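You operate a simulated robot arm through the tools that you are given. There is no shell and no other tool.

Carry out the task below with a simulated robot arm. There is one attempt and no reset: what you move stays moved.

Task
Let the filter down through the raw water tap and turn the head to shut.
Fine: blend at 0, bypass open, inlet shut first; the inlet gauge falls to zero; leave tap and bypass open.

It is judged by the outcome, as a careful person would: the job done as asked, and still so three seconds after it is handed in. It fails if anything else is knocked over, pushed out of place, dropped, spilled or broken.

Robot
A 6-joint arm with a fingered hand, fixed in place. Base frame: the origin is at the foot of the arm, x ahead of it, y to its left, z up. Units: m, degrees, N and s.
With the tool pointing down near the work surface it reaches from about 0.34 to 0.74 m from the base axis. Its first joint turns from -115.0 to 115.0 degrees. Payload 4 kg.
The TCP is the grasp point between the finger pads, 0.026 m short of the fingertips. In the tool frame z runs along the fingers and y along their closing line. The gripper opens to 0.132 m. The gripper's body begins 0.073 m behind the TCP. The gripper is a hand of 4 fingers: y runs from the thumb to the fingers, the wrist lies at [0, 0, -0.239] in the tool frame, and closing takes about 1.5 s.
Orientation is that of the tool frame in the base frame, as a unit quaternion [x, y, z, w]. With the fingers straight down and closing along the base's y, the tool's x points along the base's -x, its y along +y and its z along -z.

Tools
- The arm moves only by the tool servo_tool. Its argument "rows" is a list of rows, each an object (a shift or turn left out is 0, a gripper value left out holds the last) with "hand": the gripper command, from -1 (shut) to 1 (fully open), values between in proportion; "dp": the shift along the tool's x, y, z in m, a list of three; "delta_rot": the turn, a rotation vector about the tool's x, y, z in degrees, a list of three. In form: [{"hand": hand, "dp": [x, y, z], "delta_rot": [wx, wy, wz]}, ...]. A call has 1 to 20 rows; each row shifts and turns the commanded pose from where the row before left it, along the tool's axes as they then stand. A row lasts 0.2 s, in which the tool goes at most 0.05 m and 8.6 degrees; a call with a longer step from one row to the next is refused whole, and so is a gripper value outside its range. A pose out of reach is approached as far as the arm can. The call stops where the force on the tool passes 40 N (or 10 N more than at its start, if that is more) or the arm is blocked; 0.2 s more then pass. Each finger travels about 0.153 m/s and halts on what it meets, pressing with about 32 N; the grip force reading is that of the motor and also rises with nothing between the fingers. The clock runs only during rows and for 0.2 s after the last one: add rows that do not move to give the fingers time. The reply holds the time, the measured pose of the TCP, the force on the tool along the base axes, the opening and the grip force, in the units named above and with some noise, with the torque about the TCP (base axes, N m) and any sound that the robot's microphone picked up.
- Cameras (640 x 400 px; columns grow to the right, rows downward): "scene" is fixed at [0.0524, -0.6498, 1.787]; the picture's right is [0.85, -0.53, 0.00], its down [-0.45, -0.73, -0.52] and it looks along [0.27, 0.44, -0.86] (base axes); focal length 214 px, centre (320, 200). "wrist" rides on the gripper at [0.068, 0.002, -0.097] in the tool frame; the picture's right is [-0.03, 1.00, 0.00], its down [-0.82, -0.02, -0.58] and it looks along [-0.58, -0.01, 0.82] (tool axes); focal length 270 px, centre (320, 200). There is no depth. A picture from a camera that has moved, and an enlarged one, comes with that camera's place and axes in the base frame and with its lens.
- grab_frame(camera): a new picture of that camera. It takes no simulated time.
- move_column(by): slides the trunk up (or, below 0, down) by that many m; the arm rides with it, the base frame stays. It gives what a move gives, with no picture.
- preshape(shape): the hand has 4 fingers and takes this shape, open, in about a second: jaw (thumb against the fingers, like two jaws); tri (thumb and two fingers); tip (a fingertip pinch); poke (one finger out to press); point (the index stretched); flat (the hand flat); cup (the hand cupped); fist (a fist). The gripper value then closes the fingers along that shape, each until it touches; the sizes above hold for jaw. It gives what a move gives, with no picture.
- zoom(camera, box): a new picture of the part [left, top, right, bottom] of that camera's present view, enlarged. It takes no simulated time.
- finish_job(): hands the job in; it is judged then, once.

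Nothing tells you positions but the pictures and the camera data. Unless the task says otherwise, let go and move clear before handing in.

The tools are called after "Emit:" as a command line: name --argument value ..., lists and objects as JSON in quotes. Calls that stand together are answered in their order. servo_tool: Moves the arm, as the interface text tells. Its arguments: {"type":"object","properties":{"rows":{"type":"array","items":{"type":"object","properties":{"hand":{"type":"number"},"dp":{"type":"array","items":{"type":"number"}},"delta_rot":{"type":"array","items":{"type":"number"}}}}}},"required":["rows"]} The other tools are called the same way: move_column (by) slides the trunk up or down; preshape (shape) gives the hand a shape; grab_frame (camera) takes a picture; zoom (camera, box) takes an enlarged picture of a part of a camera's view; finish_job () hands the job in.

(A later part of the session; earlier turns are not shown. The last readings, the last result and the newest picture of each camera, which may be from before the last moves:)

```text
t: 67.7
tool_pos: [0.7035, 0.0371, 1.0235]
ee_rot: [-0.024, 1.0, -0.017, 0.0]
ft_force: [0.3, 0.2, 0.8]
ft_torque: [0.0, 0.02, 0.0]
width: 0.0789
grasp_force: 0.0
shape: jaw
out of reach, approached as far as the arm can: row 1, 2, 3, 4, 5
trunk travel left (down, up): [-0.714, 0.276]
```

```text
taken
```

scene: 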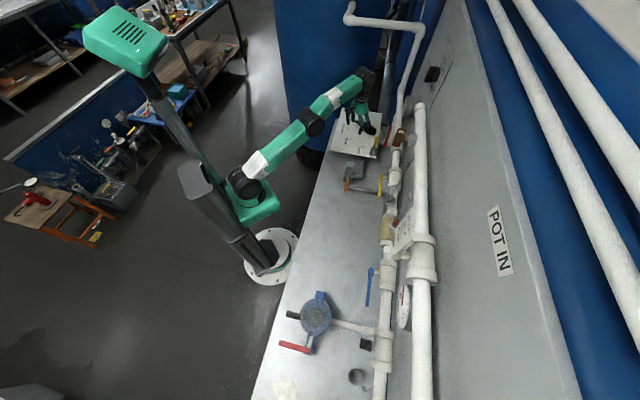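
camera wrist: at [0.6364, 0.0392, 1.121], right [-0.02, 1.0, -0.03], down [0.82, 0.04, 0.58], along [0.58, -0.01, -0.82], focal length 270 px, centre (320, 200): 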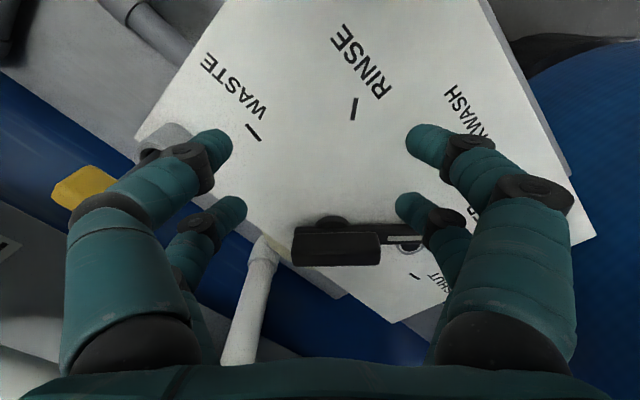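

The vertical tool tops out at about 0.70 m, so I'll use a tilted tool for the head. First I'll check the inlet gauge by swinging the wrist camera toward it.

Emit:
servo_tool --rows '[{"dp": [0.04, 0, -0.02]}, {"dp": [0.02, 0, -0.02]}, {"delta_rot": [0, 0, 8]}, {"delta_rot": [0, 0, 8]}, {"delta_rot": [0, 0, 8]}, {"delta_rot": [0, 0, 8]}, {"delta_rot": [0, -8, 0]}, {"delta_rot": [0, -8, 0]}, {"delta_rot": [0, -8, 0]}, {"delta_rot": [0, -8, 0]}, {"delta_rot": [0, -8, 0]}, {}]'

Emit:
grab_frame --camera "wrist"

Emit:
zoom --camera "scene" --box '[350, 90, 450, 210]'

```text
t: 70.3
tool_pos: [0.6447, 0.0362, 1.061]
ee_rot: [0.233, 0.908, -0.1, 0.335]
ft_force: [0.1, -0.7, -1.0]
ft_torque: [-0.01, 0.0, 0.02]
width: 0.0785
grasp_force: 0.1
shape: jaw
trunk travel left (down, up): [-0.714, 0.276]
```

```text
taken
camera wrist: at [0.5461, 0.0948, 1.0914], right [0.5, 0.86, -0.01], down [0.21, -0.11, 0.97], along [0.84, -0.49, -0.24], focal length 270 px, centre (320, 200)
```

wrist: 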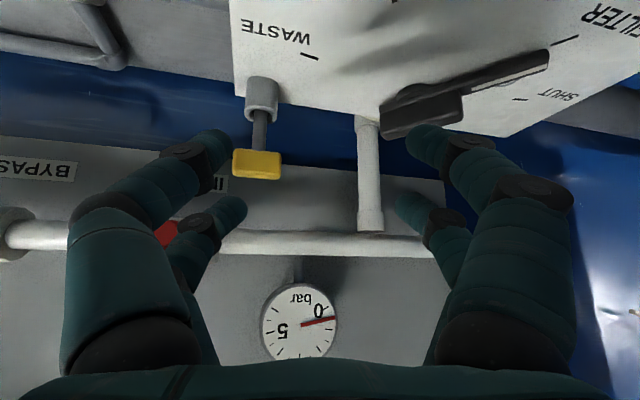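

```text
3.33 times, centred on (400, 150) of scene
camera zoom: at [0.0524, -0.6498, 1.787], right [0.85, -0.53, 0.0], down [-0.45, -0.73, -0.52], along [0.27, 0.44, -0.86], focal length 715 px, centre (53, 367)
```

zoom: 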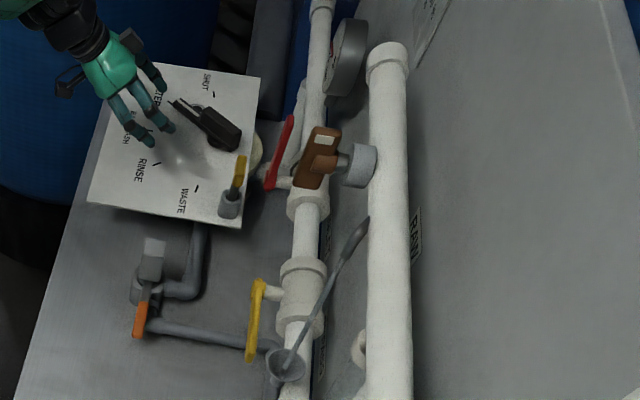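

The gauge is around 0.5 bar and still falling. I'll zoom in on the handle from this side and on the gauge.

Emit:
zoom --camera "wrist" --box '[360, 30, 600, 150]'

Emit:
zoom --camera "wrist" --box '[250, 275, 350, 365]'

```text
2.67 times, centred on (480, 90) of wrist
camera zoom: at [0.5461, 0.0948, 1.0914], right [0.5, 0.86, -0.01], down [0.21, -0.11, 0.97], along [0.84, -0.49, -0.24], focal length 721 px, centre (-107, 493)
```

zoom: 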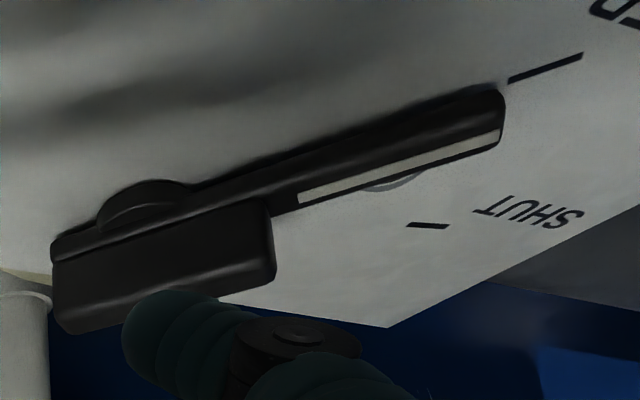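

```text
4.44 times, centred on (300, 320) of wrist
camera zoom: at [0.5461, 0.0948, 1.0914], right [0.5, 0.86, -0.01], down [0.21, -0.11, 0.97], along [0.84, -0.49, -0.24], focal length 1201 px, centre (409, -333)
```

zoom: 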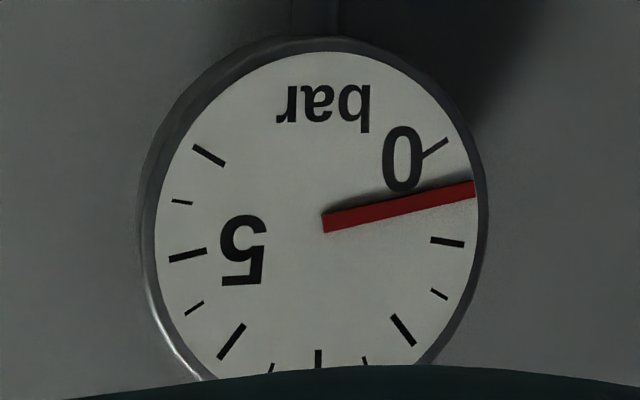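

The handle is a tall grip block (top z≈0.935) centred on the pivot over a low pointer bar. The pressure is still bleeding off, so I'll wait here before touching the head.

Emit:
servo_tool --rows '[{}, {}, {}, {}, {}, {}, {}, {}, {}, {}, {}, {}, {}, {}, {}, {}, {}, {}, {}, {}]'

Emit:
servo_tool --rows '[{}, {}, {}, {}, {}, {}, {}, {}, {}, {}, {}, {}, {}, {}, {}, {}, {}, {}, {}, {}]'

Emit:
zoom --camera "wrist" --box '[250, 275, 350, 365]'

Emit:
zoom --camera "scene" --box '[370, 80, 430, 210]'

```text
t: 74.5
tool_pos: [0.6445, 0.0353, 1.0612]
ee_rot: [0.233, 0.908, -0.1, 0.334]
ft_force: [0.5, -0.3, 0.6]
ft_torque: [-0.02, -0.01, -0.03]
width: 0.0787
grasp_force: 0.1
shape: jaw
trunk travel left (down, up): [-0.714, 0.276]
```

```text
t: 78.7
tool_pos: [0.6444, 0.0354, 1.0621]
ee_rot: [0.232, 0.908, -0.101, 0.333]
ft_force: [0.0, -0.4, -0.2]
ft_torque: [0.03, 0.0, 0.0]
width: 0.0788
grasp_force: 0.1
shape: jaw
trunk travel left (down, up): [-0.714, 0.276]
```

```text
4.44 times, centred on (300, 320) of wrist
camera zoom: at [0.5463, 0.0946, 1.0914], right [0.5, 0.86, -0.01], down [0.21, -0.11, 0.97], along [0.84, -0.49, -0.24], focal length 1201 px, centre (409, -333)
```

zoom: 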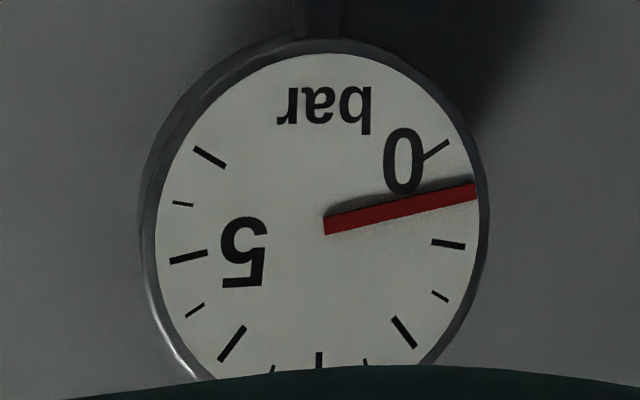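

```text
3.08 times, centred on (400, 145) of scene
camera zoom: at [0.0524, -0.6498, 1.787], right [0.85, -0.53, 0.0], down [-0.45, -0.73, -0.52], along [0.27, 0.44, -0.86], focal length 660 px, centre (74, 369)
```

zoom: 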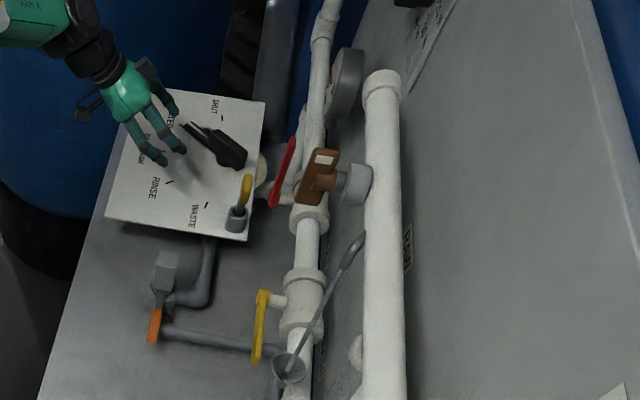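

The gauge has stalled at about 0.5 bar instead of going to zero, so something is not fully set (a slight leak through INLET, or BLEND not exactly 0). I'll go back to look at each valve squarely.

Emit:
servo_tool --rows '[{"delta_rot": [5.1, 0, 6.1]}, {"delta_rot": [5.1, 0, 6.1]}, {"delta_rot": [0, -8, 0]}, {"delta_rot": [0, -8, 0]}, {"delta_rot": [0, -8, 0]}, {"dp": [-0.0225, -0.0325, -0.011]}, {"dp": [-0.0225, -0.0325, -0.011]}, {"dp": [-0.0225, -0.0325, -0.011]}, {"dp": [-0.0225, -0.0325, -0.011]}, {}]'

Emit:
grab_frame --camera "wrist"

```text
t: 80.9
tool_pos: [0.5528, -0.0519, 1.1652]
ee_rot: [0.317, 0.781, -0.215, 0.494]
ft_force: [-0.9, 0.1, 0.5]
ft_torque: [0.01, -0.01, -0.02]
width: 0.0788
grasp_force: 0.1
shape: jaw
trunk travel left (down, up): [-0.714, 0.276]
```

```text
taken
camera wrist: at [0.4728, 0.033, 1.1445], right [0.72, 0.7, 0.0], down [-0.13, 0.13, 0.98], along [0.69, -0.7, 0.18], focal length 270 px, centre (320, 200)
```

wrist: 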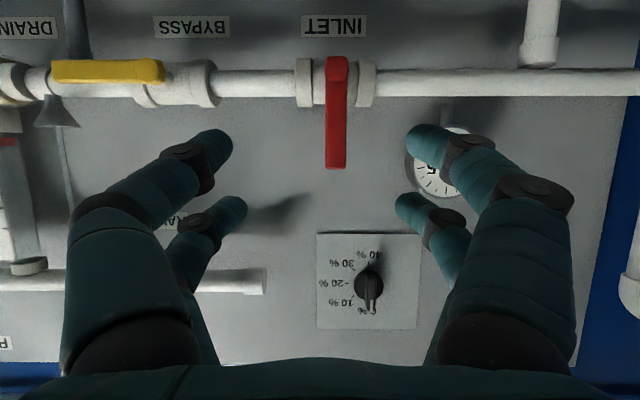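

Emit:
zoom --camera "wrist" --box '[290, 40, 390, 180]'

Emit:
zoom --camera "wrist" --box '[310, 225, 425, 335]'

Emit:
zoom --camera "wrist" --box '[0, 30, 230, 140]'

```text
2.86 times, centred on (340, 110) of wrist
camera zoom: at [0.4728, 0.033, 1.1445], right [0.72, 0.7, 0.0], down [-0.13, 0.13, 0.98], along [0.69, -0.7, 0.18], focal length 772 px, centre (263, 457)
```

zoom: 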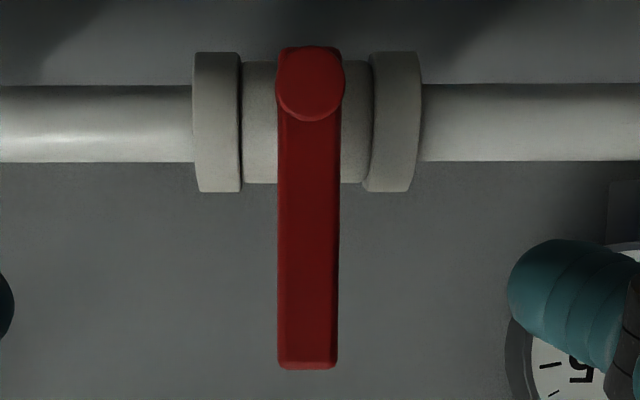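

```text
3.64 times, centred on (368, 280) of wrist
camera zoom: at [0.4728, 0.033, 1.1445], right [0.72, 0.7, 0.0], down [-0.13, 0.13, 0.98], along [0.69, -0.7, 0.18], focal length 983 px, centre (147, -91)
```

zoom: 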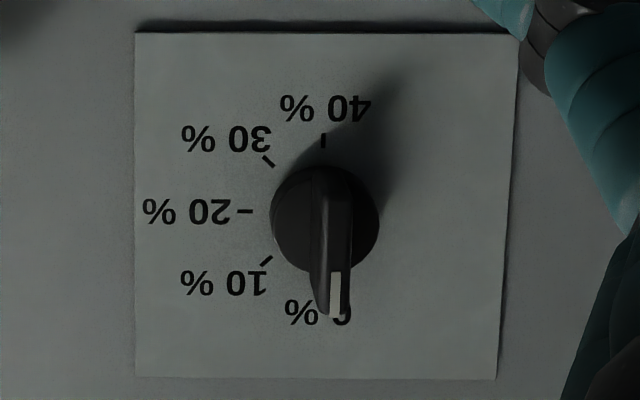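

```text
2.78 times, centred on (115, 85) of wrist
camera zoom: at [0.4728, 0.033, 1.1445], right [0.72, 0.7, 0.0], down [-0.13, 0.13, 0.98], along [0.69, -0.7, 0.18], focal length 752 px, centre (890, 520)
```

zoom: 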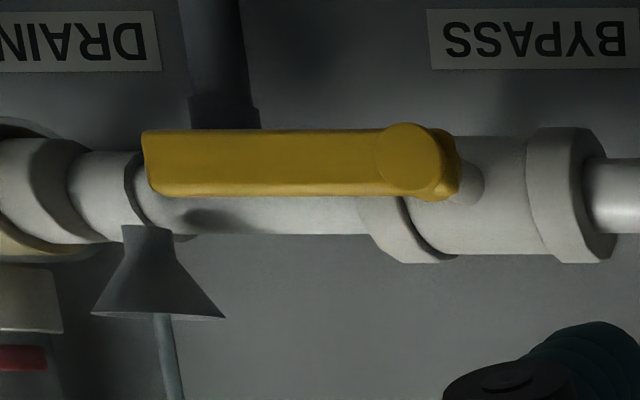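

INLET is exactly vertical and BYPASS is along the pipe. I'll shift to see the gauge again, and also check the RAW tap.

Emit:
servo_tool --rows '[{"dp": [0, 0.04, 0]}, {"dp": [0, 0.04, 0]}, {}]'

Emit:
grab_frame --camera "wrist"

Emit:
zoom --camera "wrist" --box '[300, 100, 420, 210]'

Emit:
zoom --camera "scene" --box '[380, 115, 430, 210]'

```text
t: 81.7
tool_pos: [0.6071, 0.002, 1.1638]
ee_rot: [0.317, 0.781, -0.215, 0.494]
ft_force: [0.0, 0.0, -0.1]
ft_torque: [0.0, -0.01, -0.01]
width: 0.0788
grasp_force: 0.0
shape: jaw
trunk travel left (down, up): [-0.714, 0.276]
```

```text
taken
camera wrist: at [0.5273, 0.0875, 1.1438], right [0.72, 0.7, 0.0], down [-0.13, 0.13, 0.98], along [0.69, -0.7, 0.18], focal length 270 px, centre (320, 200)
```

wrist: 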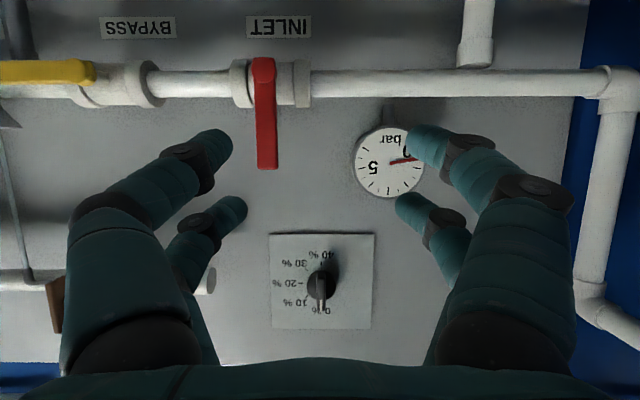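

```text
3.64 times, centred on (360, 155) of wrist
camera zoom: at [0.5273, 0.0875, 1.1438], right [0.72, 0.7, 0.0], down [-0.13, 0.13, 0.98], along [0.69, -0.7, 0.18], focal length 983 px, centre (174, 364)
```

zoom: 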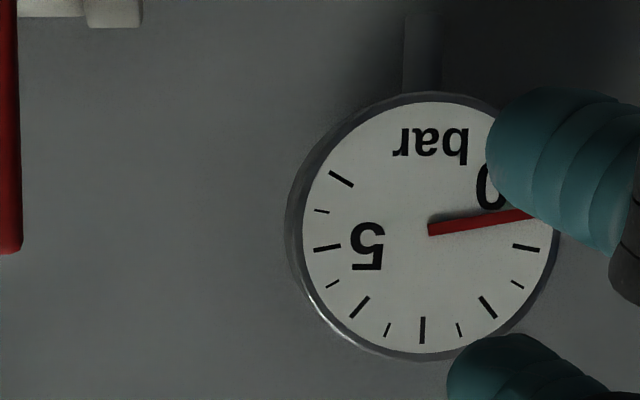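

```text
4.21 times, centred on (405, 162) of scene
camera zoom: at [0.0524, -0.6498, 1.787], right [0.85, -0.53, 0.0], down [-0.45, -0.73, -0.52], along [0.27, 0.44, -0.86], focal length 903 px, centre (-38, 358)
```

zoom: 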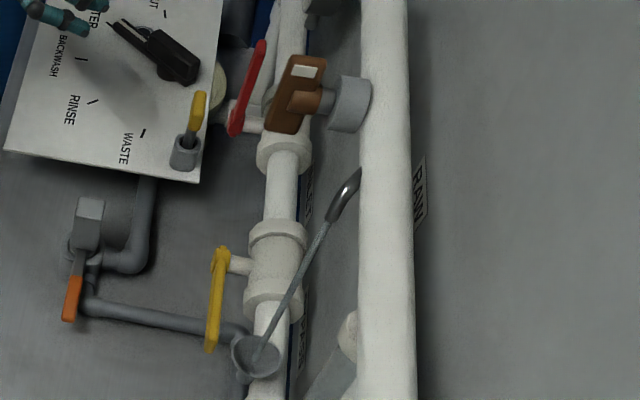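

Emit:
zoom --camera "wrist" --box '[285, 240, 355, 330]'

Emit:
zoom --camera "wrist" --box '[0, 260, 80, 340]'

Emit:
zoom --camera "scene" --box '[385, 270, 425, 340]'

```text
4.44 times, centred on (320, 285) of wrist
camera zoom: at [0.5273, 0.0875, 1.1438], right [0.72, 0.7, 0.0], down [-0.13, 0.13, 0.98], along [0.69, -0.7, 0.18], focal length 1201 px, centre (320, -178)
```

zoom: 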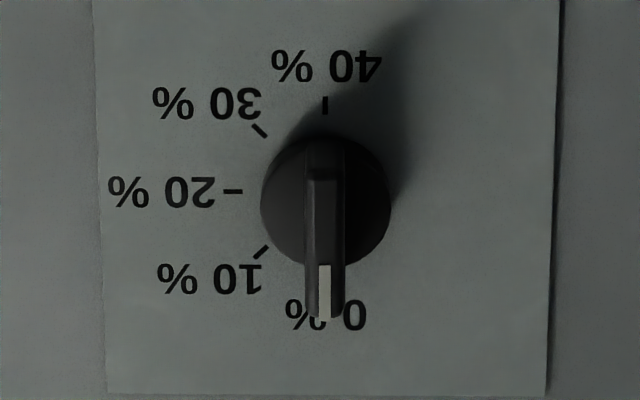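

```text
5.00 times, centred on (40, 300) of wrist
camera zoom: at [0.5273, 0.0875, 1.1438], right [0.72, 0.7, 0.0], down [-0.13, 0.13, 0.98], along [0.69, -0.7, 0.18], focal length 1351 px, centre (1720, -300)
```

zoom: 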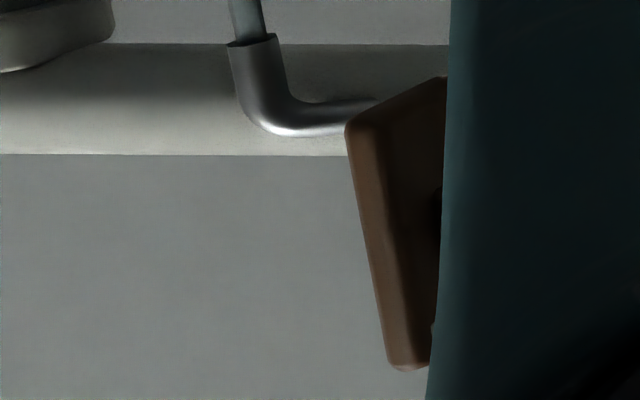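

```text
5.71 times, centred on (405, 305) of scene
camera zoom: at [0.0524, -0.6498, 1.787], right [0.85, -0.53, 0.0], down [-0.45, -0.73, -0.52], along [0.27, 0.44, -0.86], focal length 1226 px, centre (-166, -400)
```

zoom: 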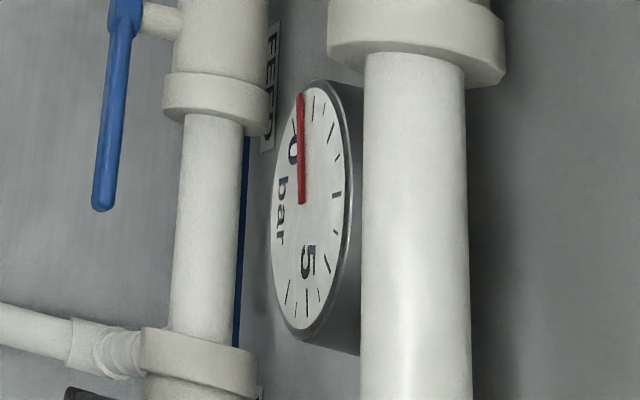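

Both gauges read about 0.5 bar. I'll wait a little here and look for any movement of the needle.

Emit:
servo_tool --rows '[{"dp": [0, 0.03, 0]}, {}, {}, {}, {}, {}, {}, {}, {}, {}, {}, {}, {}, {}, {}, {}, {}, {}, {}, {}]'

Emit:
zoom --camera "wrist" --box '[300, 100, 420, 210]'

Emit:
zoom --camera "scene" --box '[385, 270, 425, 340]'

Emit:
zoom --camera "scene" --box '[270, 270, 420, 400]'

```text
t: 85.9
tool_pos: [0.6292, 0.0237, 1.1619]
ee_rot: [0.318, 0.78, -0.216, 0.494]
ft_force: [0.2, 0.6, -0.4]
ft_torque: [-0.02, 0.0, 0.01]
width: 0.0785
grasp_force: 0.2
shape: jaw
trunk travel left (down, up): [-0.714, 0.276]
```

```text
3.64 times, centred on (360, 155) of wrist
camera zoom: at [0.5496, 0.108, 1.1425], right [0.72, 0.7, 0.0], down [-0.13, 0.13, 0.98], along [0.69, -0.7, 0.18], focal length 983 px, centre (174, 364)
```

zoom: 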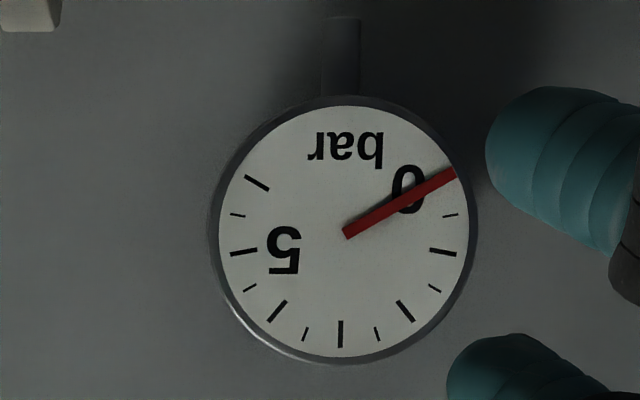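

```text
5.71 times, centred on (405, 305) of scene
camera zoom: at [0.0524, -0.6498, 1.787], right [0.85, -0.53, 0.0], down [-0.45, -0.73, -0.52], along [0.27, 0.44, -0.86], focal length 1226 px, centre (-166, -400)
```

zoom: 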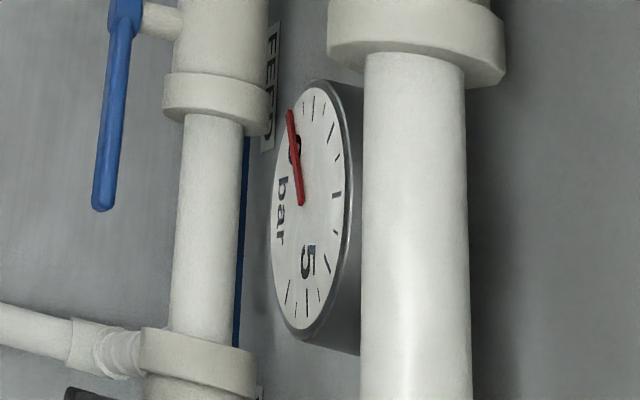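

```text
3.08 times, centred on (345, 335) of scene
camera zoom: at [0.0524, -0.6498, 1.787], right [0.85, -0.53, 0.0], down [-0.45, -0.73, -0.52], along [0.27, 0.44, -0.86], focal length 660 px, centre (243, -215)
```

zoom: 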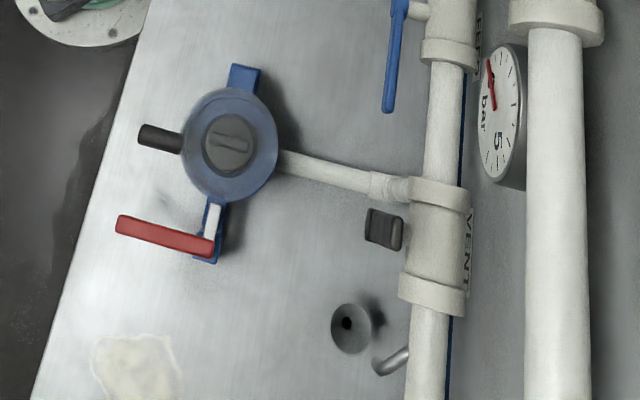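

The needle was just lagging. The inlet gauge now reads zero and the second gauge agrees. Now for the head: I'll raise the column so the arm can reach out, then orient the tool down with its closing line across the grip block.

Emit:
move_column --by 0.23

Emit:
servo_tool --rows '[{"dp": [0.034, 0, 0.0165]}, {"dp": [0.034, 0, 0.0165]}, {"dp": [0.034, 0, 0.0165]}, {"dp": [0.034, 0, 0.0165]}, {"delta_rot": [0, 8, 0]}, {"delta_rot": [0, 8, 0]}, {"delta_rot": [0, 8, 0]}, {"delta_rot": [0, 8, 0]}, {"delta_rot": [0, 8, 0]}, {"delta_rot": [0, 8, 0]}, {"delta_rot": [0, 8, 0]}, {"delta_rot": [0, 8, 0]}, {"delta_rot": [0, 0, 7.8]}, {"delta_rot": [0, 0, 7.8]}, {"delta_rot": [0, 0, 7.8]}, {"delta_rot": [0, 0, 7.8]}, {"delta_rot": [0, 0, 7.8]}, {}]'

Emit:
grab_frame --camera "wrist"

Emit:
grab_frame --camera "scene"

```text
t: 88.3
tool_pos: [0.6308, 0.0236, 1.3921]
ee_rot: [0.318, 0.78, -0.216, 0.494]
ft_force: [-0.6, 0.4, 0.3]
ft_torque: [0.0, 0.0, 0.01]
width: 0.0789
grasp_force: 0.0
shape: jaw
trunk travel left (down, up): [-0.944, 0.046]
```

```text
t: 92.1
tool_pos: [0.6306, 0.0192, 1.2432]
ee_rot: [0.67, 0.742, -0.011, 0.01]
ft_force: [0.1, 0.2, 0.2]
ft_torque: [-0.02, 0.01, 0.02]
width: 0.0788
grasp_force: 0.1
shape: jaw
trunk travel left (down, up): [-0.944, 0.046]
```

```text
taken
camera wrist: at [0.6255, 0.0915, 1.3377], right [1.0, 0.08, 0.0], down [0.06, -0.8, 0.6], along [0.04, -0.6, -0.8], focal length 270 px, centre (320, 200)
```

wrist: 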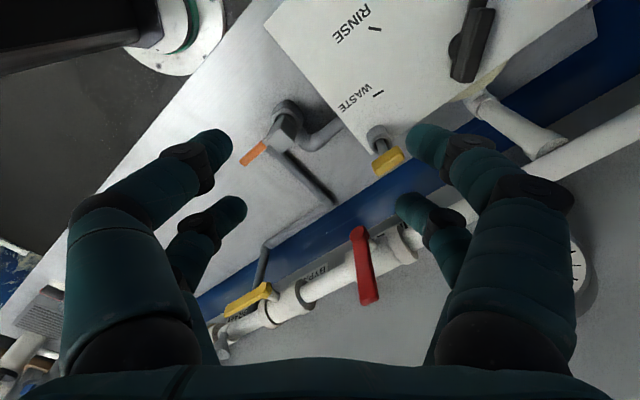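

```text
taken
```

scene: 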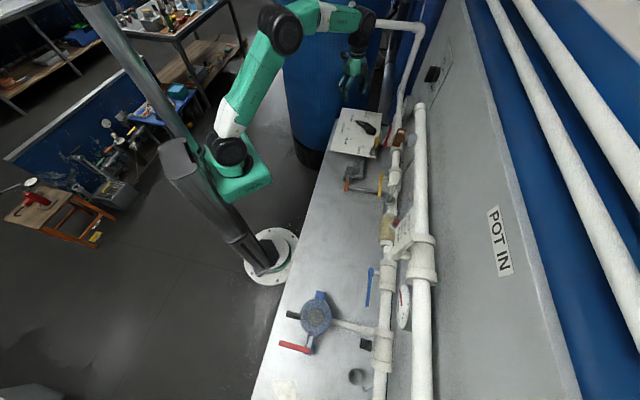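

Orientation is good. I'll tilt outward 25° and come in above the grip block with a narrowed opening.

Emit:
servo_tool --rows '[{"delta_rot": [-8.3, 0, 0], "hand": -0.25}, {"delta_rot": [-8.3, 0, 0]}, {"delta_rot": [-8.4, 0, 0]}, {"dp": [0.0011, 0.0124, 0.0352]}, {"dp": [0.0011, 0.0124, 0.0352]}, {"dp": [0.0011, 0.0124, 0.0352]}, {"dp": [0.0011, 0.0124, 0.0352]}, {"dp": [0.0011, 0.0124, 0.0352]}, {"dp": [0.0011, 0.0124, 0.0352]}, {"dp": [0.0011, 0.0124, 0.0352]}, {"dp": [0.0011, 0.0124, 0.0352]}, {}]'

Emit:
grab_frame --camera "wrist"

Emit:
zoom --camera "scene" --box '[310, 60, 430, 170]'

```text
t: 94.7
tool_pos: [0.8362, 0.0436, 1.0278]
ee_rot: [0.651, 0.728, 0.15, 0.154]
ft_force: [-0.6, -0.5, 0.1]
ft_torque: [0.02, -0.01, 0.01]
width: 0.05
grasp_force: 0.0
shape: jaw
trunk travel left (down, up): [-0.944, 0.046]
```

```text
taken
camera wrist: at [0.7908, 0.1108, 1.1159], right [0.9, 0.08, 0.42], down [-0.18, -0.82, 0.54], along [0.39, -0.56, -0.73], focal length 270 px, centre (320, 200)
```

wrist: 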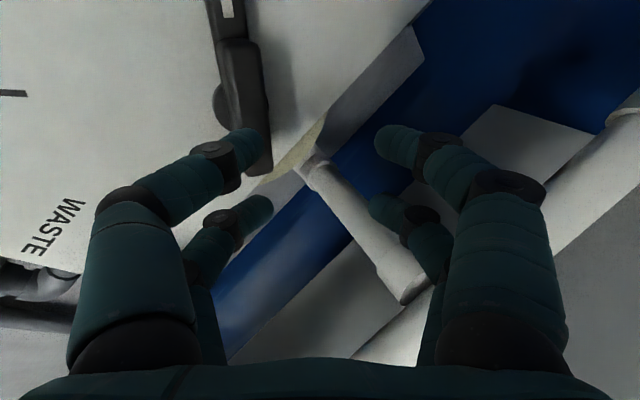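

```text
3.64 times, centred on (370, 115) of scene
camera zoom: at [0.0524, -0.6498, 1.787], right [0.85, -0.53, 0.0], down [-0.45, -0.73, -0.52], along [0.27, 0.44, -0.86], focal length 780 px, centre (138, 509)
```

zoom: 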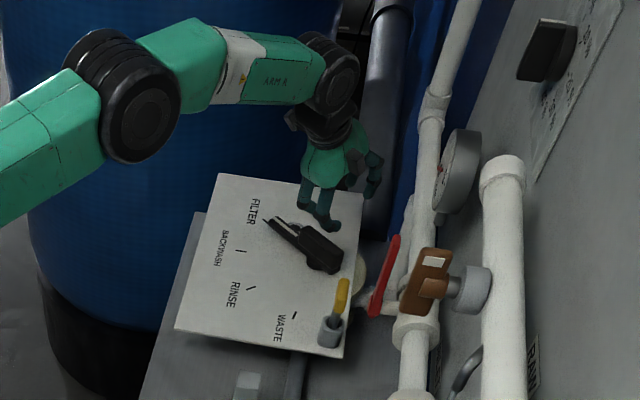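

I can reach it. From this close view I put the block centre at about (0.830, 0.051), top z≈0.935. I'll descend most of the way and re-check alignment.

Emit:
servo_tool --rows '[{"dp": [0.004, -0.01, 0.018]}, {"dp": [0.004, -0.01, 0.018]}, {"dp": [0, -0.008, 0.016]}, {}]'

Emit:
grab_frame --camera "wrist"

Emit:
zoom --camera "scene" --box '[330, 90, 400, 150]'

```text
t: 95.7
tool_pos: [0.8317, 0.0485, 0.9682]
ee_rot: [0.652, 0.727, 0.15, 0.155]
ft_force: [-0.3, 0.4, 0.0]
ft_torque: [-0.05, 0.06, -0.01]
width: 0.0499
grasp_force: 0.1
shape: jaw
trunk travel left (down, up): [-0.944, 0.046]
```

```text
taken
camera wrist: at [0.7864, 0.1154, 1.0561], right [0.9, 0.08, 0.42], down [-0.18, -0.82, 0.54], along [0.39, -0.56, -0.73], focal length 270 px, centre (320, 200)
```

wrist: 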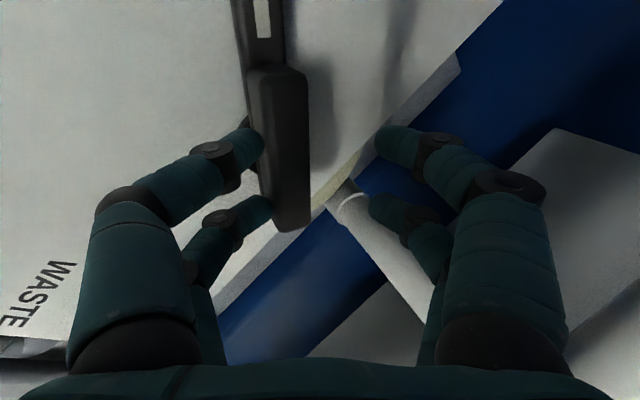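

```text
6.67 times, centred on (365, 120) of scene
camera zoom: at [0.0524, -0.6498, 1.787], right [0.85, -0.53, 0.0], down [-0.45, -0.73, -0.52], along [0.27, 0.44, -0.86], focal length 1430 px, centre (20, 733)
```

zoom: 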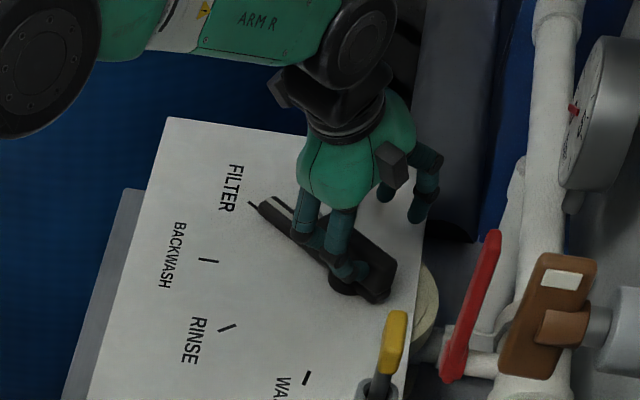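

The near fingertips would just graze the block edge. I'll shift back 8 mm, widen slightly, then lower the rest of the way.

Emit:
servo_tool --rows '[{"dp": [0.003, -0.007, -0.0033], "hand": -0.08}, {}, {"dp": [0, -0.0042, 0.009]}, {"dp": [0, -0.0042, 0.009]}, {"dp": [0, -0.0042, 0.009]}, {}]'

Emit:
grab_frame --camera "wrist"

Emit:
zoom --camera "scene" --box '[330, 90, 400, 150]'

```text
t: 97.1
tool_pos: [0.823, 0.0509, 0.9408]
ee_rot: [0.651, 0.727, 0.151, 0.156]
ft_force: [-1.3, -1.3, 8.3]
ft_torque: [0.1, 0.25, 0.06]
width: 0.0587
grasp_force: 0.1
shape: jaw
trunk travel left (down, up): [-0.944, 0.046]
```

```text
taken
camera wrist: at [0.778, 0.1178, 1.0284], right [0.9, 0.08, 0.42], down [-0.18, -0.82, 0.54], along [0.39, -0.56, -0.73], focal length 270 px, centre (320, 200)
```

wrist: 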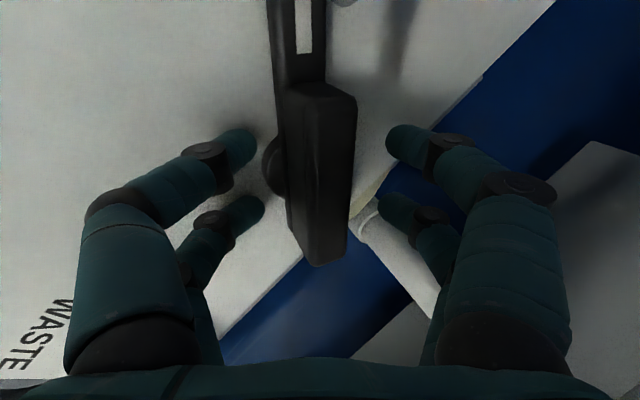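

```text
6.67 times, centred on (365, 120) of scene
camera zoom: at [0.0524, -0.6498, 1.787], right [0.85, -0.53, 0.0], down [-0.45, -0.73, -0.52], along [0.27, 0.44, -0.86], focal length 1430 px, centre (20, 733)
```

zoom: 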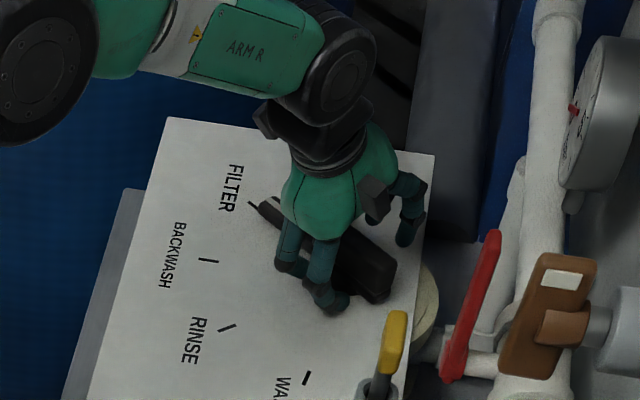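

A fingertip is lightly touching the panel (8 N). I'll lift 4 mm and close on the block.

Emit:
servo_tool --rows '[{"dp": [0, 0.0017, -0.0036]}, {"hand": -0.3}, {"hand": -0.45}, {"hand": -0.6}, {"hand": -0.75}, {}]'

Emit:
grab_frame --camera "wrist"

```text
t: 98.5
tool_pos: [0.8236, 0.0514, 0.9418]
ee_rot: [0.653, 0.727, 0.148, 0.153]
ft_force: [-2.1, -0.7, -4.5]
ft_torque: [0.0, 0.63, -0.01]
width: 0.0224
grasp_force: 32.5
shape: jaw
trunk travel left (down, up): [-0.944, 0.046]
```

```text
taken
camera wrist: at [0.7785, 0.1178, 1.0295], right [0.91, 0.08, 0.42], down [-0.18, -0.82, 0.54], along [0.39, -0.56, -0.73], focal length 270 px, centre (320, 200)
```

wrist: 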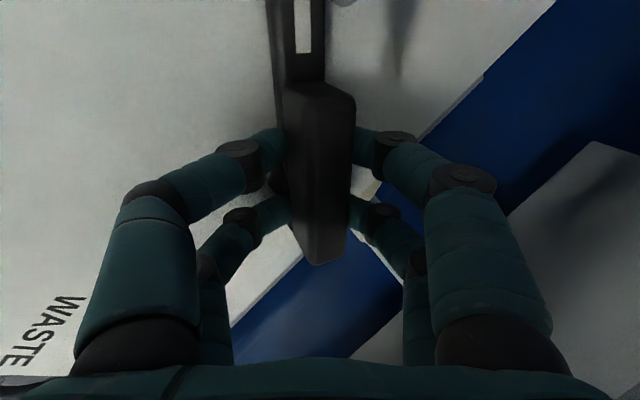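

The block is gripped. I'll turn clockwise about the vertical through the pivot, a small trial first.

Emit:
servo_tool --rows '[{"hand": -0.85, "dp": [0.0005, 0, 0], "delta_rot": [0, -1.69, 3.63]}, {"dp": [0.0005, 0, 0], "delta_rot": [0, -1.69, 3.63]}, {"dp": [0.0005, 0, 0], "delta_rot": [0, -1.69, 3.63]}, {}]'

Emit:
grab_frame --camera "wrist"

Emit:
zoom --camera "scene" --box '[330, 90, 400, 150]'

```text
t: 99.5
tool_pos: [0.8241, 0.0501, 0.9418]
ee_rot: [0.724, 0.654, 0.135, 0.172]
ft_force: [-5.2, -2.5, -3.7]
ft_torque: [-0.03, 0.93, 0.0]
width: 0.0227
grasp_force: 31.9
shape: jaw
trunk travel left (down, up): [-0.944, 0.046]
```

```text
taken
camera wrist: at [0.7928, 0.1269, 1.0293], right [0.9, -0.11, 0.42], down [-0.35, -0.77, 0.54], along [0.27, -0.63, -0.73], focal length 270 px, centre (320, 200)
```

wrist: 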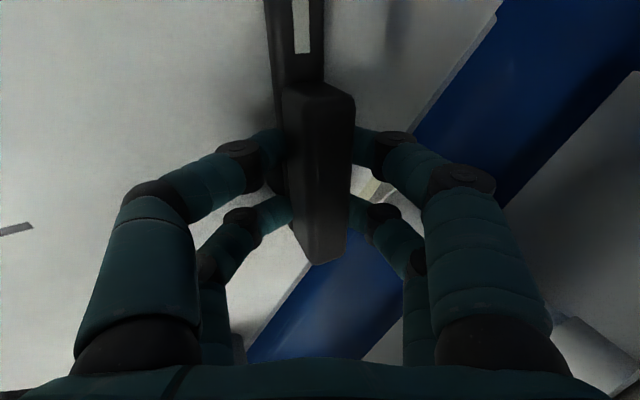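

```text
6.67 times, centred on (365, 120) of scene
camera zoom: at [0.0524, -0.6498, 1.787], right [0.85, -0.53, 0.0], down [-0.45, -0.73, -0.52], along [0.27, 0.44, -0.86], focal length 1430 px, centre (20, 733)
```

zoom: 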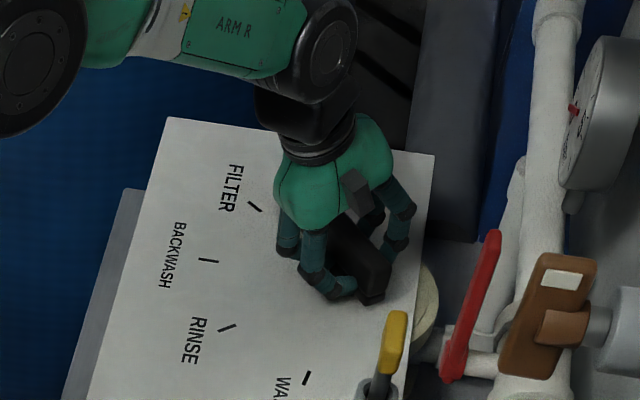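

The handle turns with the hand. I'll continue toward SHUT.

Emit:
servo_tool --rows '[{"dp": [0.0007, 0, 0], "delta_rot": [0, -2.87, 6.16]}, {"dp": [0.0007, 0, 0], "delta_rot": [0, -2.87, 6.16]}, {"dp": [0.0007, 0, 0], "delta_rot": [0, -2.87, 6.16]}, {"dp": [0.0005, 0, 0], "delta_rot": [0, -2.7, 5.8]}, {}]'

Emit:
grab_frame --camera "wrist"

Emit:
zoom --camera "scene" --box '[330, 90, 400, 150]'

```text
t: 100.7
tool_pos: [0.8241, 0.0529, 0.9429]
ee_rot: [0.855, 0.468, 0.095, 0.203]
ft_force: [-2.8, -6.5, -3.7]
ft_torque: [0.24, 0.81, -0.18]
width: 0.0224
grasp_force: 31.8
shape: jaw
trunk travel left (down, up): [-0.944, 0.046]
```

```text
taken
camera wrist: at [0.8291, 0.1354, 1.0289], right [0.75, -0.5, 0.44], down [-0.66, -0.53, 0.53], along [-0.04, -0.69, -0.73], focal length 270 px, centre (320, 200)
```

wrist: 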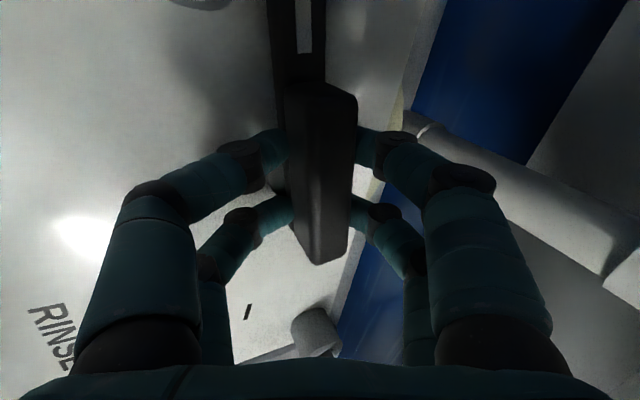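

```text
6.67 times, centred on (365, 120) of scene
camera zoom: at [0.0524, -0.6498, 1.787], right [0.85, -0.53, 0.0], down [-0.45, -0.73, -0.52], along [0.27, 0.44, -0.86], focal length 1430 px, centre (20, 733)
```

zoom: 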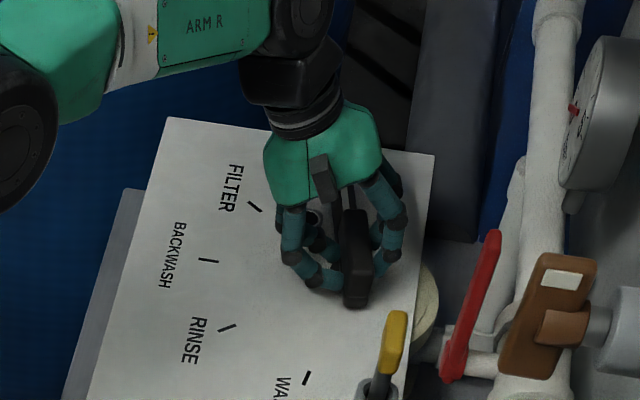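

About 39° turned. I'll release gently, lift away, and check the pointer.

Emit:
servo_tool --rows '[{"hand": -0.5}, {"hand": -0.4}, {"dp": [0, 0.0034, -0.0073]}, {"hand": -0.2}, {"hand": -0.1, "dp": [0, 0.0042, -0.009]}, {"dp": [0, 0.0085, -0.018]}, {"dp": [0, 0.0127, -0.0272]}, {"dp": [0, 0.0127, -0.0272]}, {"dp": [0, 0.0127, -0.0272]}, {}]'

Emit:
grab_frame --camera "wrist"

Emit:
zoom --camera "scene" --box '[330, 90, 400, 150]'

```text
t: 102.9
tool_pos: [0.8264, 0.0562, 1.0708]
ee_rot: [0.854, 0.469, 0.096, 0.203]
ft_force: [-0.6, 0.5, -0.3]
ft_torque: [0.02, -0.02, -0.02]
width: 0.0589
grasp_force: 0.0
shape: jaw
trunk travel left (down, up): [-0.944, 0.046]
```

```text
taken
camera wrist: at [0.8319, 0.139, 1.1587], right [0.75, -0.5, 0.44], down [-0.66, -0.53, 0.53], along [-0.04, -0.69, -0.73], focal length 270 px, centre (320, 200)
```

wrist: 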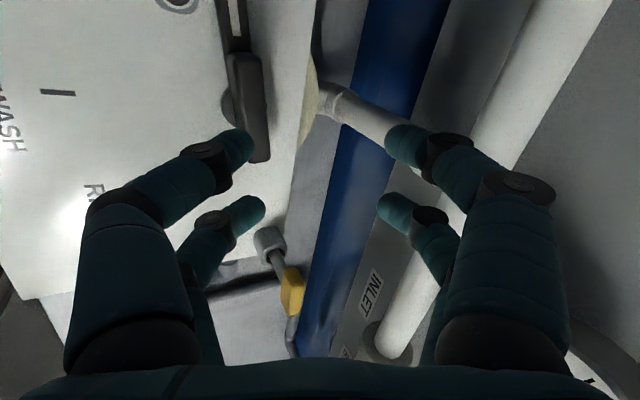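

```text
6.67 times, centred on (365, 120) of scene
camera zoom: at [0.0524, -0.6498, 1.787], right [0.85, -0.53, 0.0], down [-0.45, -0.73, -0.52], along [0.27, 0.44, -0.86], focal length 1430 px, centre (20, 733)
```

zoom: 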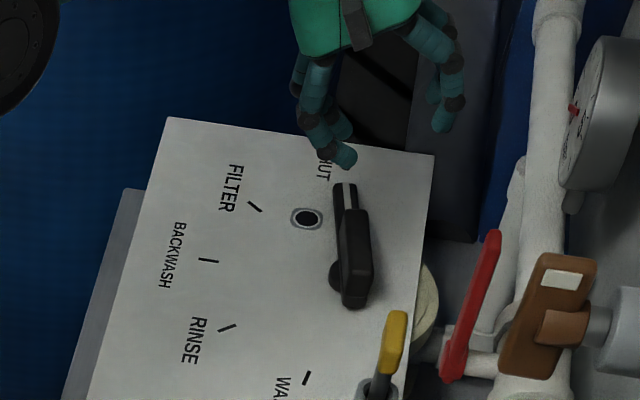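

Emit:
servo_tool --rows '[{"dp": [-0.018, -0.0175, -0.0192]}, {"dp": [-0.018, -0.0175, -0.0192]}, {"dp": [-0.018, -0.0175, -0.0192]}, {"dp": [-0.018, -0.0175, -0.0192]}, {"dp": [-0.018, -0.0175, -0.0192]}, {"dp": [-0.018, -0.0175, -0.0192]}, {}]'

Emit:
zoom --camera "scene" --box '[340, 95, 395, 145]'

Emit:
grab_frame --camera "wrist"

```text
t: 104.5
tool_pos: [0.6473, 0.0477, 1.1318]
ee_rot: [0.855, 0.468, 0.096, 0.203]
ft_force: [-1.0, -0.1, 0.4]
ft_torque: [-0.02, -0.01, 0.0]
width: 0.0594
grasp_force: 0.1
shape: jaw
trunk travel left (down, up): [-0.944, 0.046]
```

```text
8.00 times, centred on (368, 120) of scene
camera zoom: at [0.0524, -0.6498, 1.787], right [0.85, -0.53, 0.0], down [-0.45, -0.73, -0.52], along [0.27, 0.44, -0.86], focal length 1716 px, centre (-60, 840)
```

zoom: 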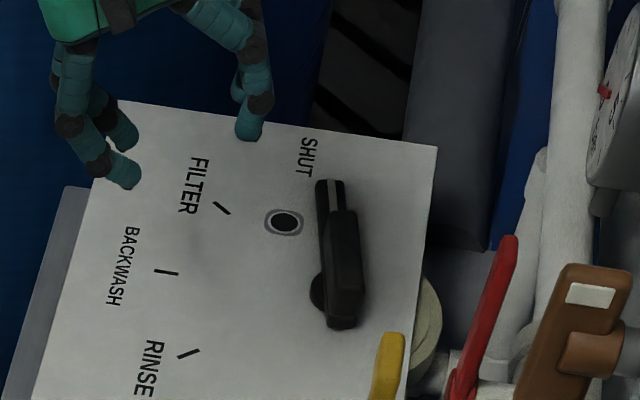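

```text
taken
camera wrist: at [0.6519, 0.1299, 1.2185], right [0.75, -0.5, 0.44], down [-0.66, -0.53, 0.53], along [-0.04, -0.69, -0.73], focal length 270 px, centre (320, 200)
```

wrist: 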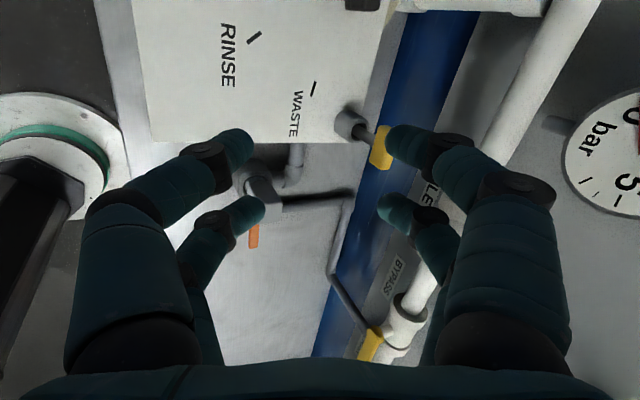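

I need a better look at the pointer versus the SHUT mark. I'll rotate the wrist so the camera looks outward over the panel.

Emit:
servo_tool --rows '[{"delta_rot": [8.3, 0, 0]}, {"delta_rot": [8.3, 0, 0]}, {"delta_rot": [8.4, 0, 0]}, {"delta_rot": [0, 0, -8]}, {"delta_rot": [0, 0, -8]}, {"delta_rot": [0, 0, -8]}, {"delta_rot": [0, 0, -8]}, {"delta_rot": [0, 0, -8]}, {"delta_rot": [0, 0, -8]}, {"delta_rot": [0, 0, -8]}, {"delta_rot": [0, 0, -8]}, {"delta_rot": [0, 0, -8]}, {"delta_rot": [0, 0, -8]}, {"delta_rot": [0, 0, -8]}, {"delta_rot": [0, 0, -8]}, {"delta_rot": [0, 0, -8]}, {"delta_rot": [0, 0, -8]}, {"delta_rot": [0, 0, -8]}, {"hand": 0.9}]'

Emit:
grab_frame --camera "wrist"

```text
t: 108.5
tool_pos: [0.6461, 0.0475, 1.1321]
ee_rot: [0.024, 1.0, -0.015, 0.0]
ft_force: [0.2, 0.1, -0.1]
ft_torque: [0.0, -0.02, 0.0]
width: 0.125
grasp_force: 0.1
shape: jaw
trunk travel left (down, up): [-0.944, 0.046]
```

```text
taken
camera wrist: at [0.5784, 0.0564, 1.2288], right [0.07, 1.0, -0.03], down [0.81, -0.04, 0.58], along [0.58, -0.07, -0.81], focal length 270 px, centre (320, 200)
```

wrist: 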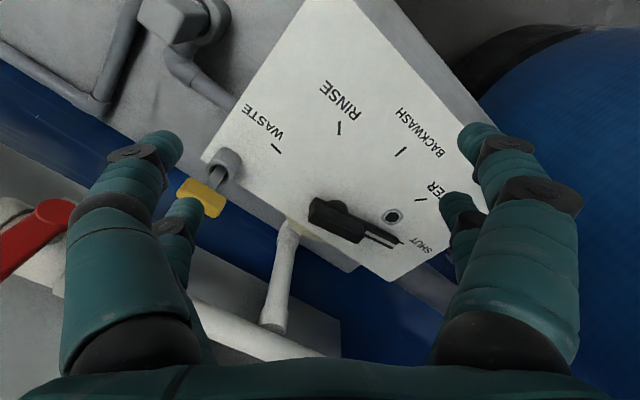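

Emit:
zoom --camera "wrist" --box '[290, 130, 450, 270]'

Emit:
zoom --camera "wrist" --box '[370, 180, 440, 260]'

```text
2.86 times, centred on (370, 200) of wrist
camera zoom: at [0.5784, 0.0564, 1.2288], right [0.07, 1.0, -0.03], down [0.81, -0.04, 0.58], along [0.58, -0.07, -0.81], focal length 772 px, centre (177, 200)
```

zoom: 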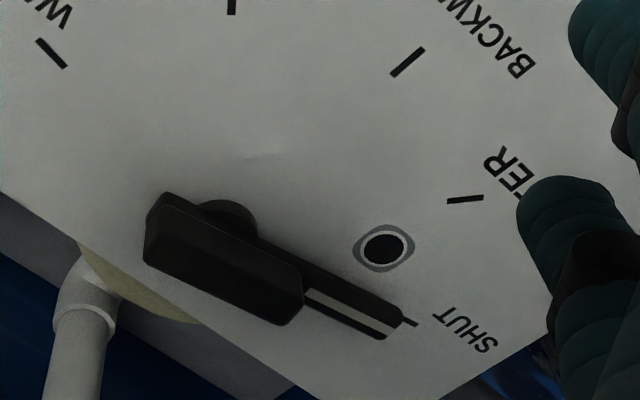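

```text
5.00 times, centred on (405, 220) of wrist
camera zoom: at [0.5784, 0.0564, 1.2288], right [0.07, 1.0, -0.03], down [0.81, -0.04, 0.58], along [0.58, -0.07, -0.81], focal length 1351 px, centre (-105, 100)
```

zoom: 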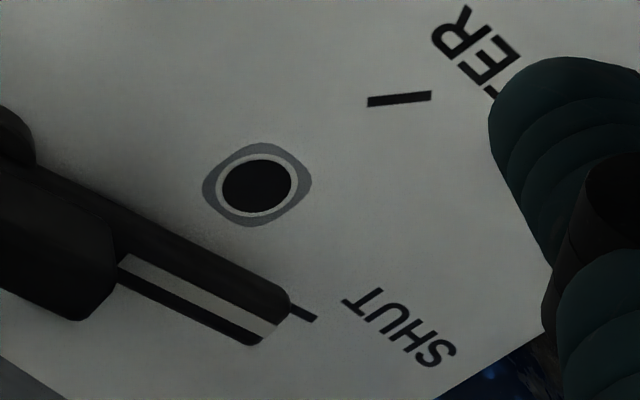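

The pointer now covers the SHUT tick, in the same relation it had to FILTER. I'll retreat the hand a bit and do a final check of everything.

Emit:
servo_tool --rows '[{"dp": [0.04, 0, -0.01]}, {"dp": [0.04, 0, -0.01]}, {"dp": [0.02, 0, -0.01]}, {"delta_rot": [0, 0, 8]}, {"delta_rot": [0, 0, 8]}, {"delta_rot": [0, 0, 8]}, {"delta_rot": [0, 0, 8]}, {"delta_rot": [0, -8, 0]}, {"delta_rot": [0, -8, 0]}, {"delta_rot": [0, -8, 0]}, {"delta_rot": [0, -8, 0]}, {}]'

Emit:
grab_frame --camera "wrist"

Emit:
grab_frame --camera "scene"

Emit:
zoom --camera "scene" --box '[330, 90, 440, 210]'

```text
t: 111.1
tool_pos: [0.5457, 0.0531, 1.1611]
ee_rot: [0.284, 0.916, -0.097, 0.267]
ft_force: [-0.1, -0.3, -1.4]
ft_torque: [0.01, -0.01, 0.02]
width: 0.1255
grasp_force: 0.1
shape: jaw
trunk travel left (down, up): [-0.944, 0.046]
```

```text
taken
camera wrist: at [0.4581, 0.1194, 1.2056], right [0.59, 0.81, -0.01], down [0.3, -0.21, 0.93], along [0.75, -0.55, -0.37], focal length 270 px, centre (320, 200)
```

wrist: 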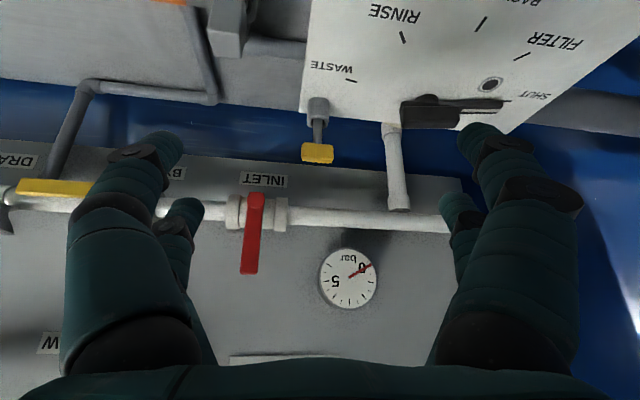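

```text
taken
```

scene: 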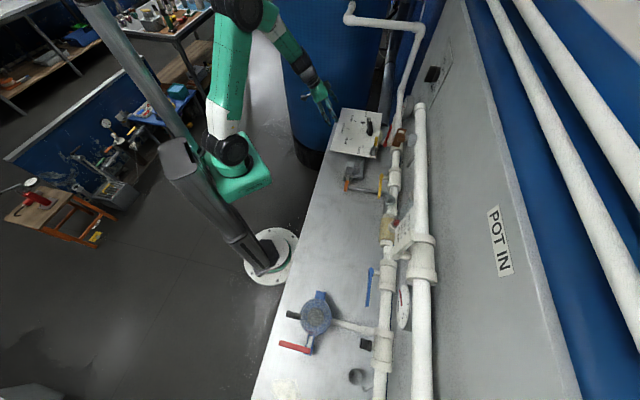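

```text
3.33 times, centred on (385, 150) of scene
camera zoom: at [0.0524, -0.6498, 1.787], right [0.85, -0.53, 0.0], down [-0.45, -0.73, -0.52], along [0.27, 0.44, -0.86], focal length 715 px, centre (103, 367)
```

zoom: 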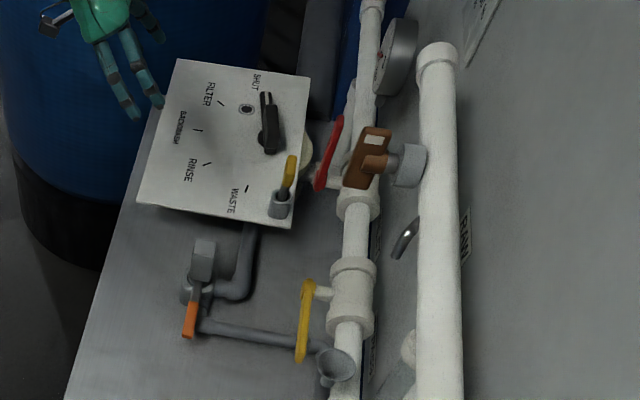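

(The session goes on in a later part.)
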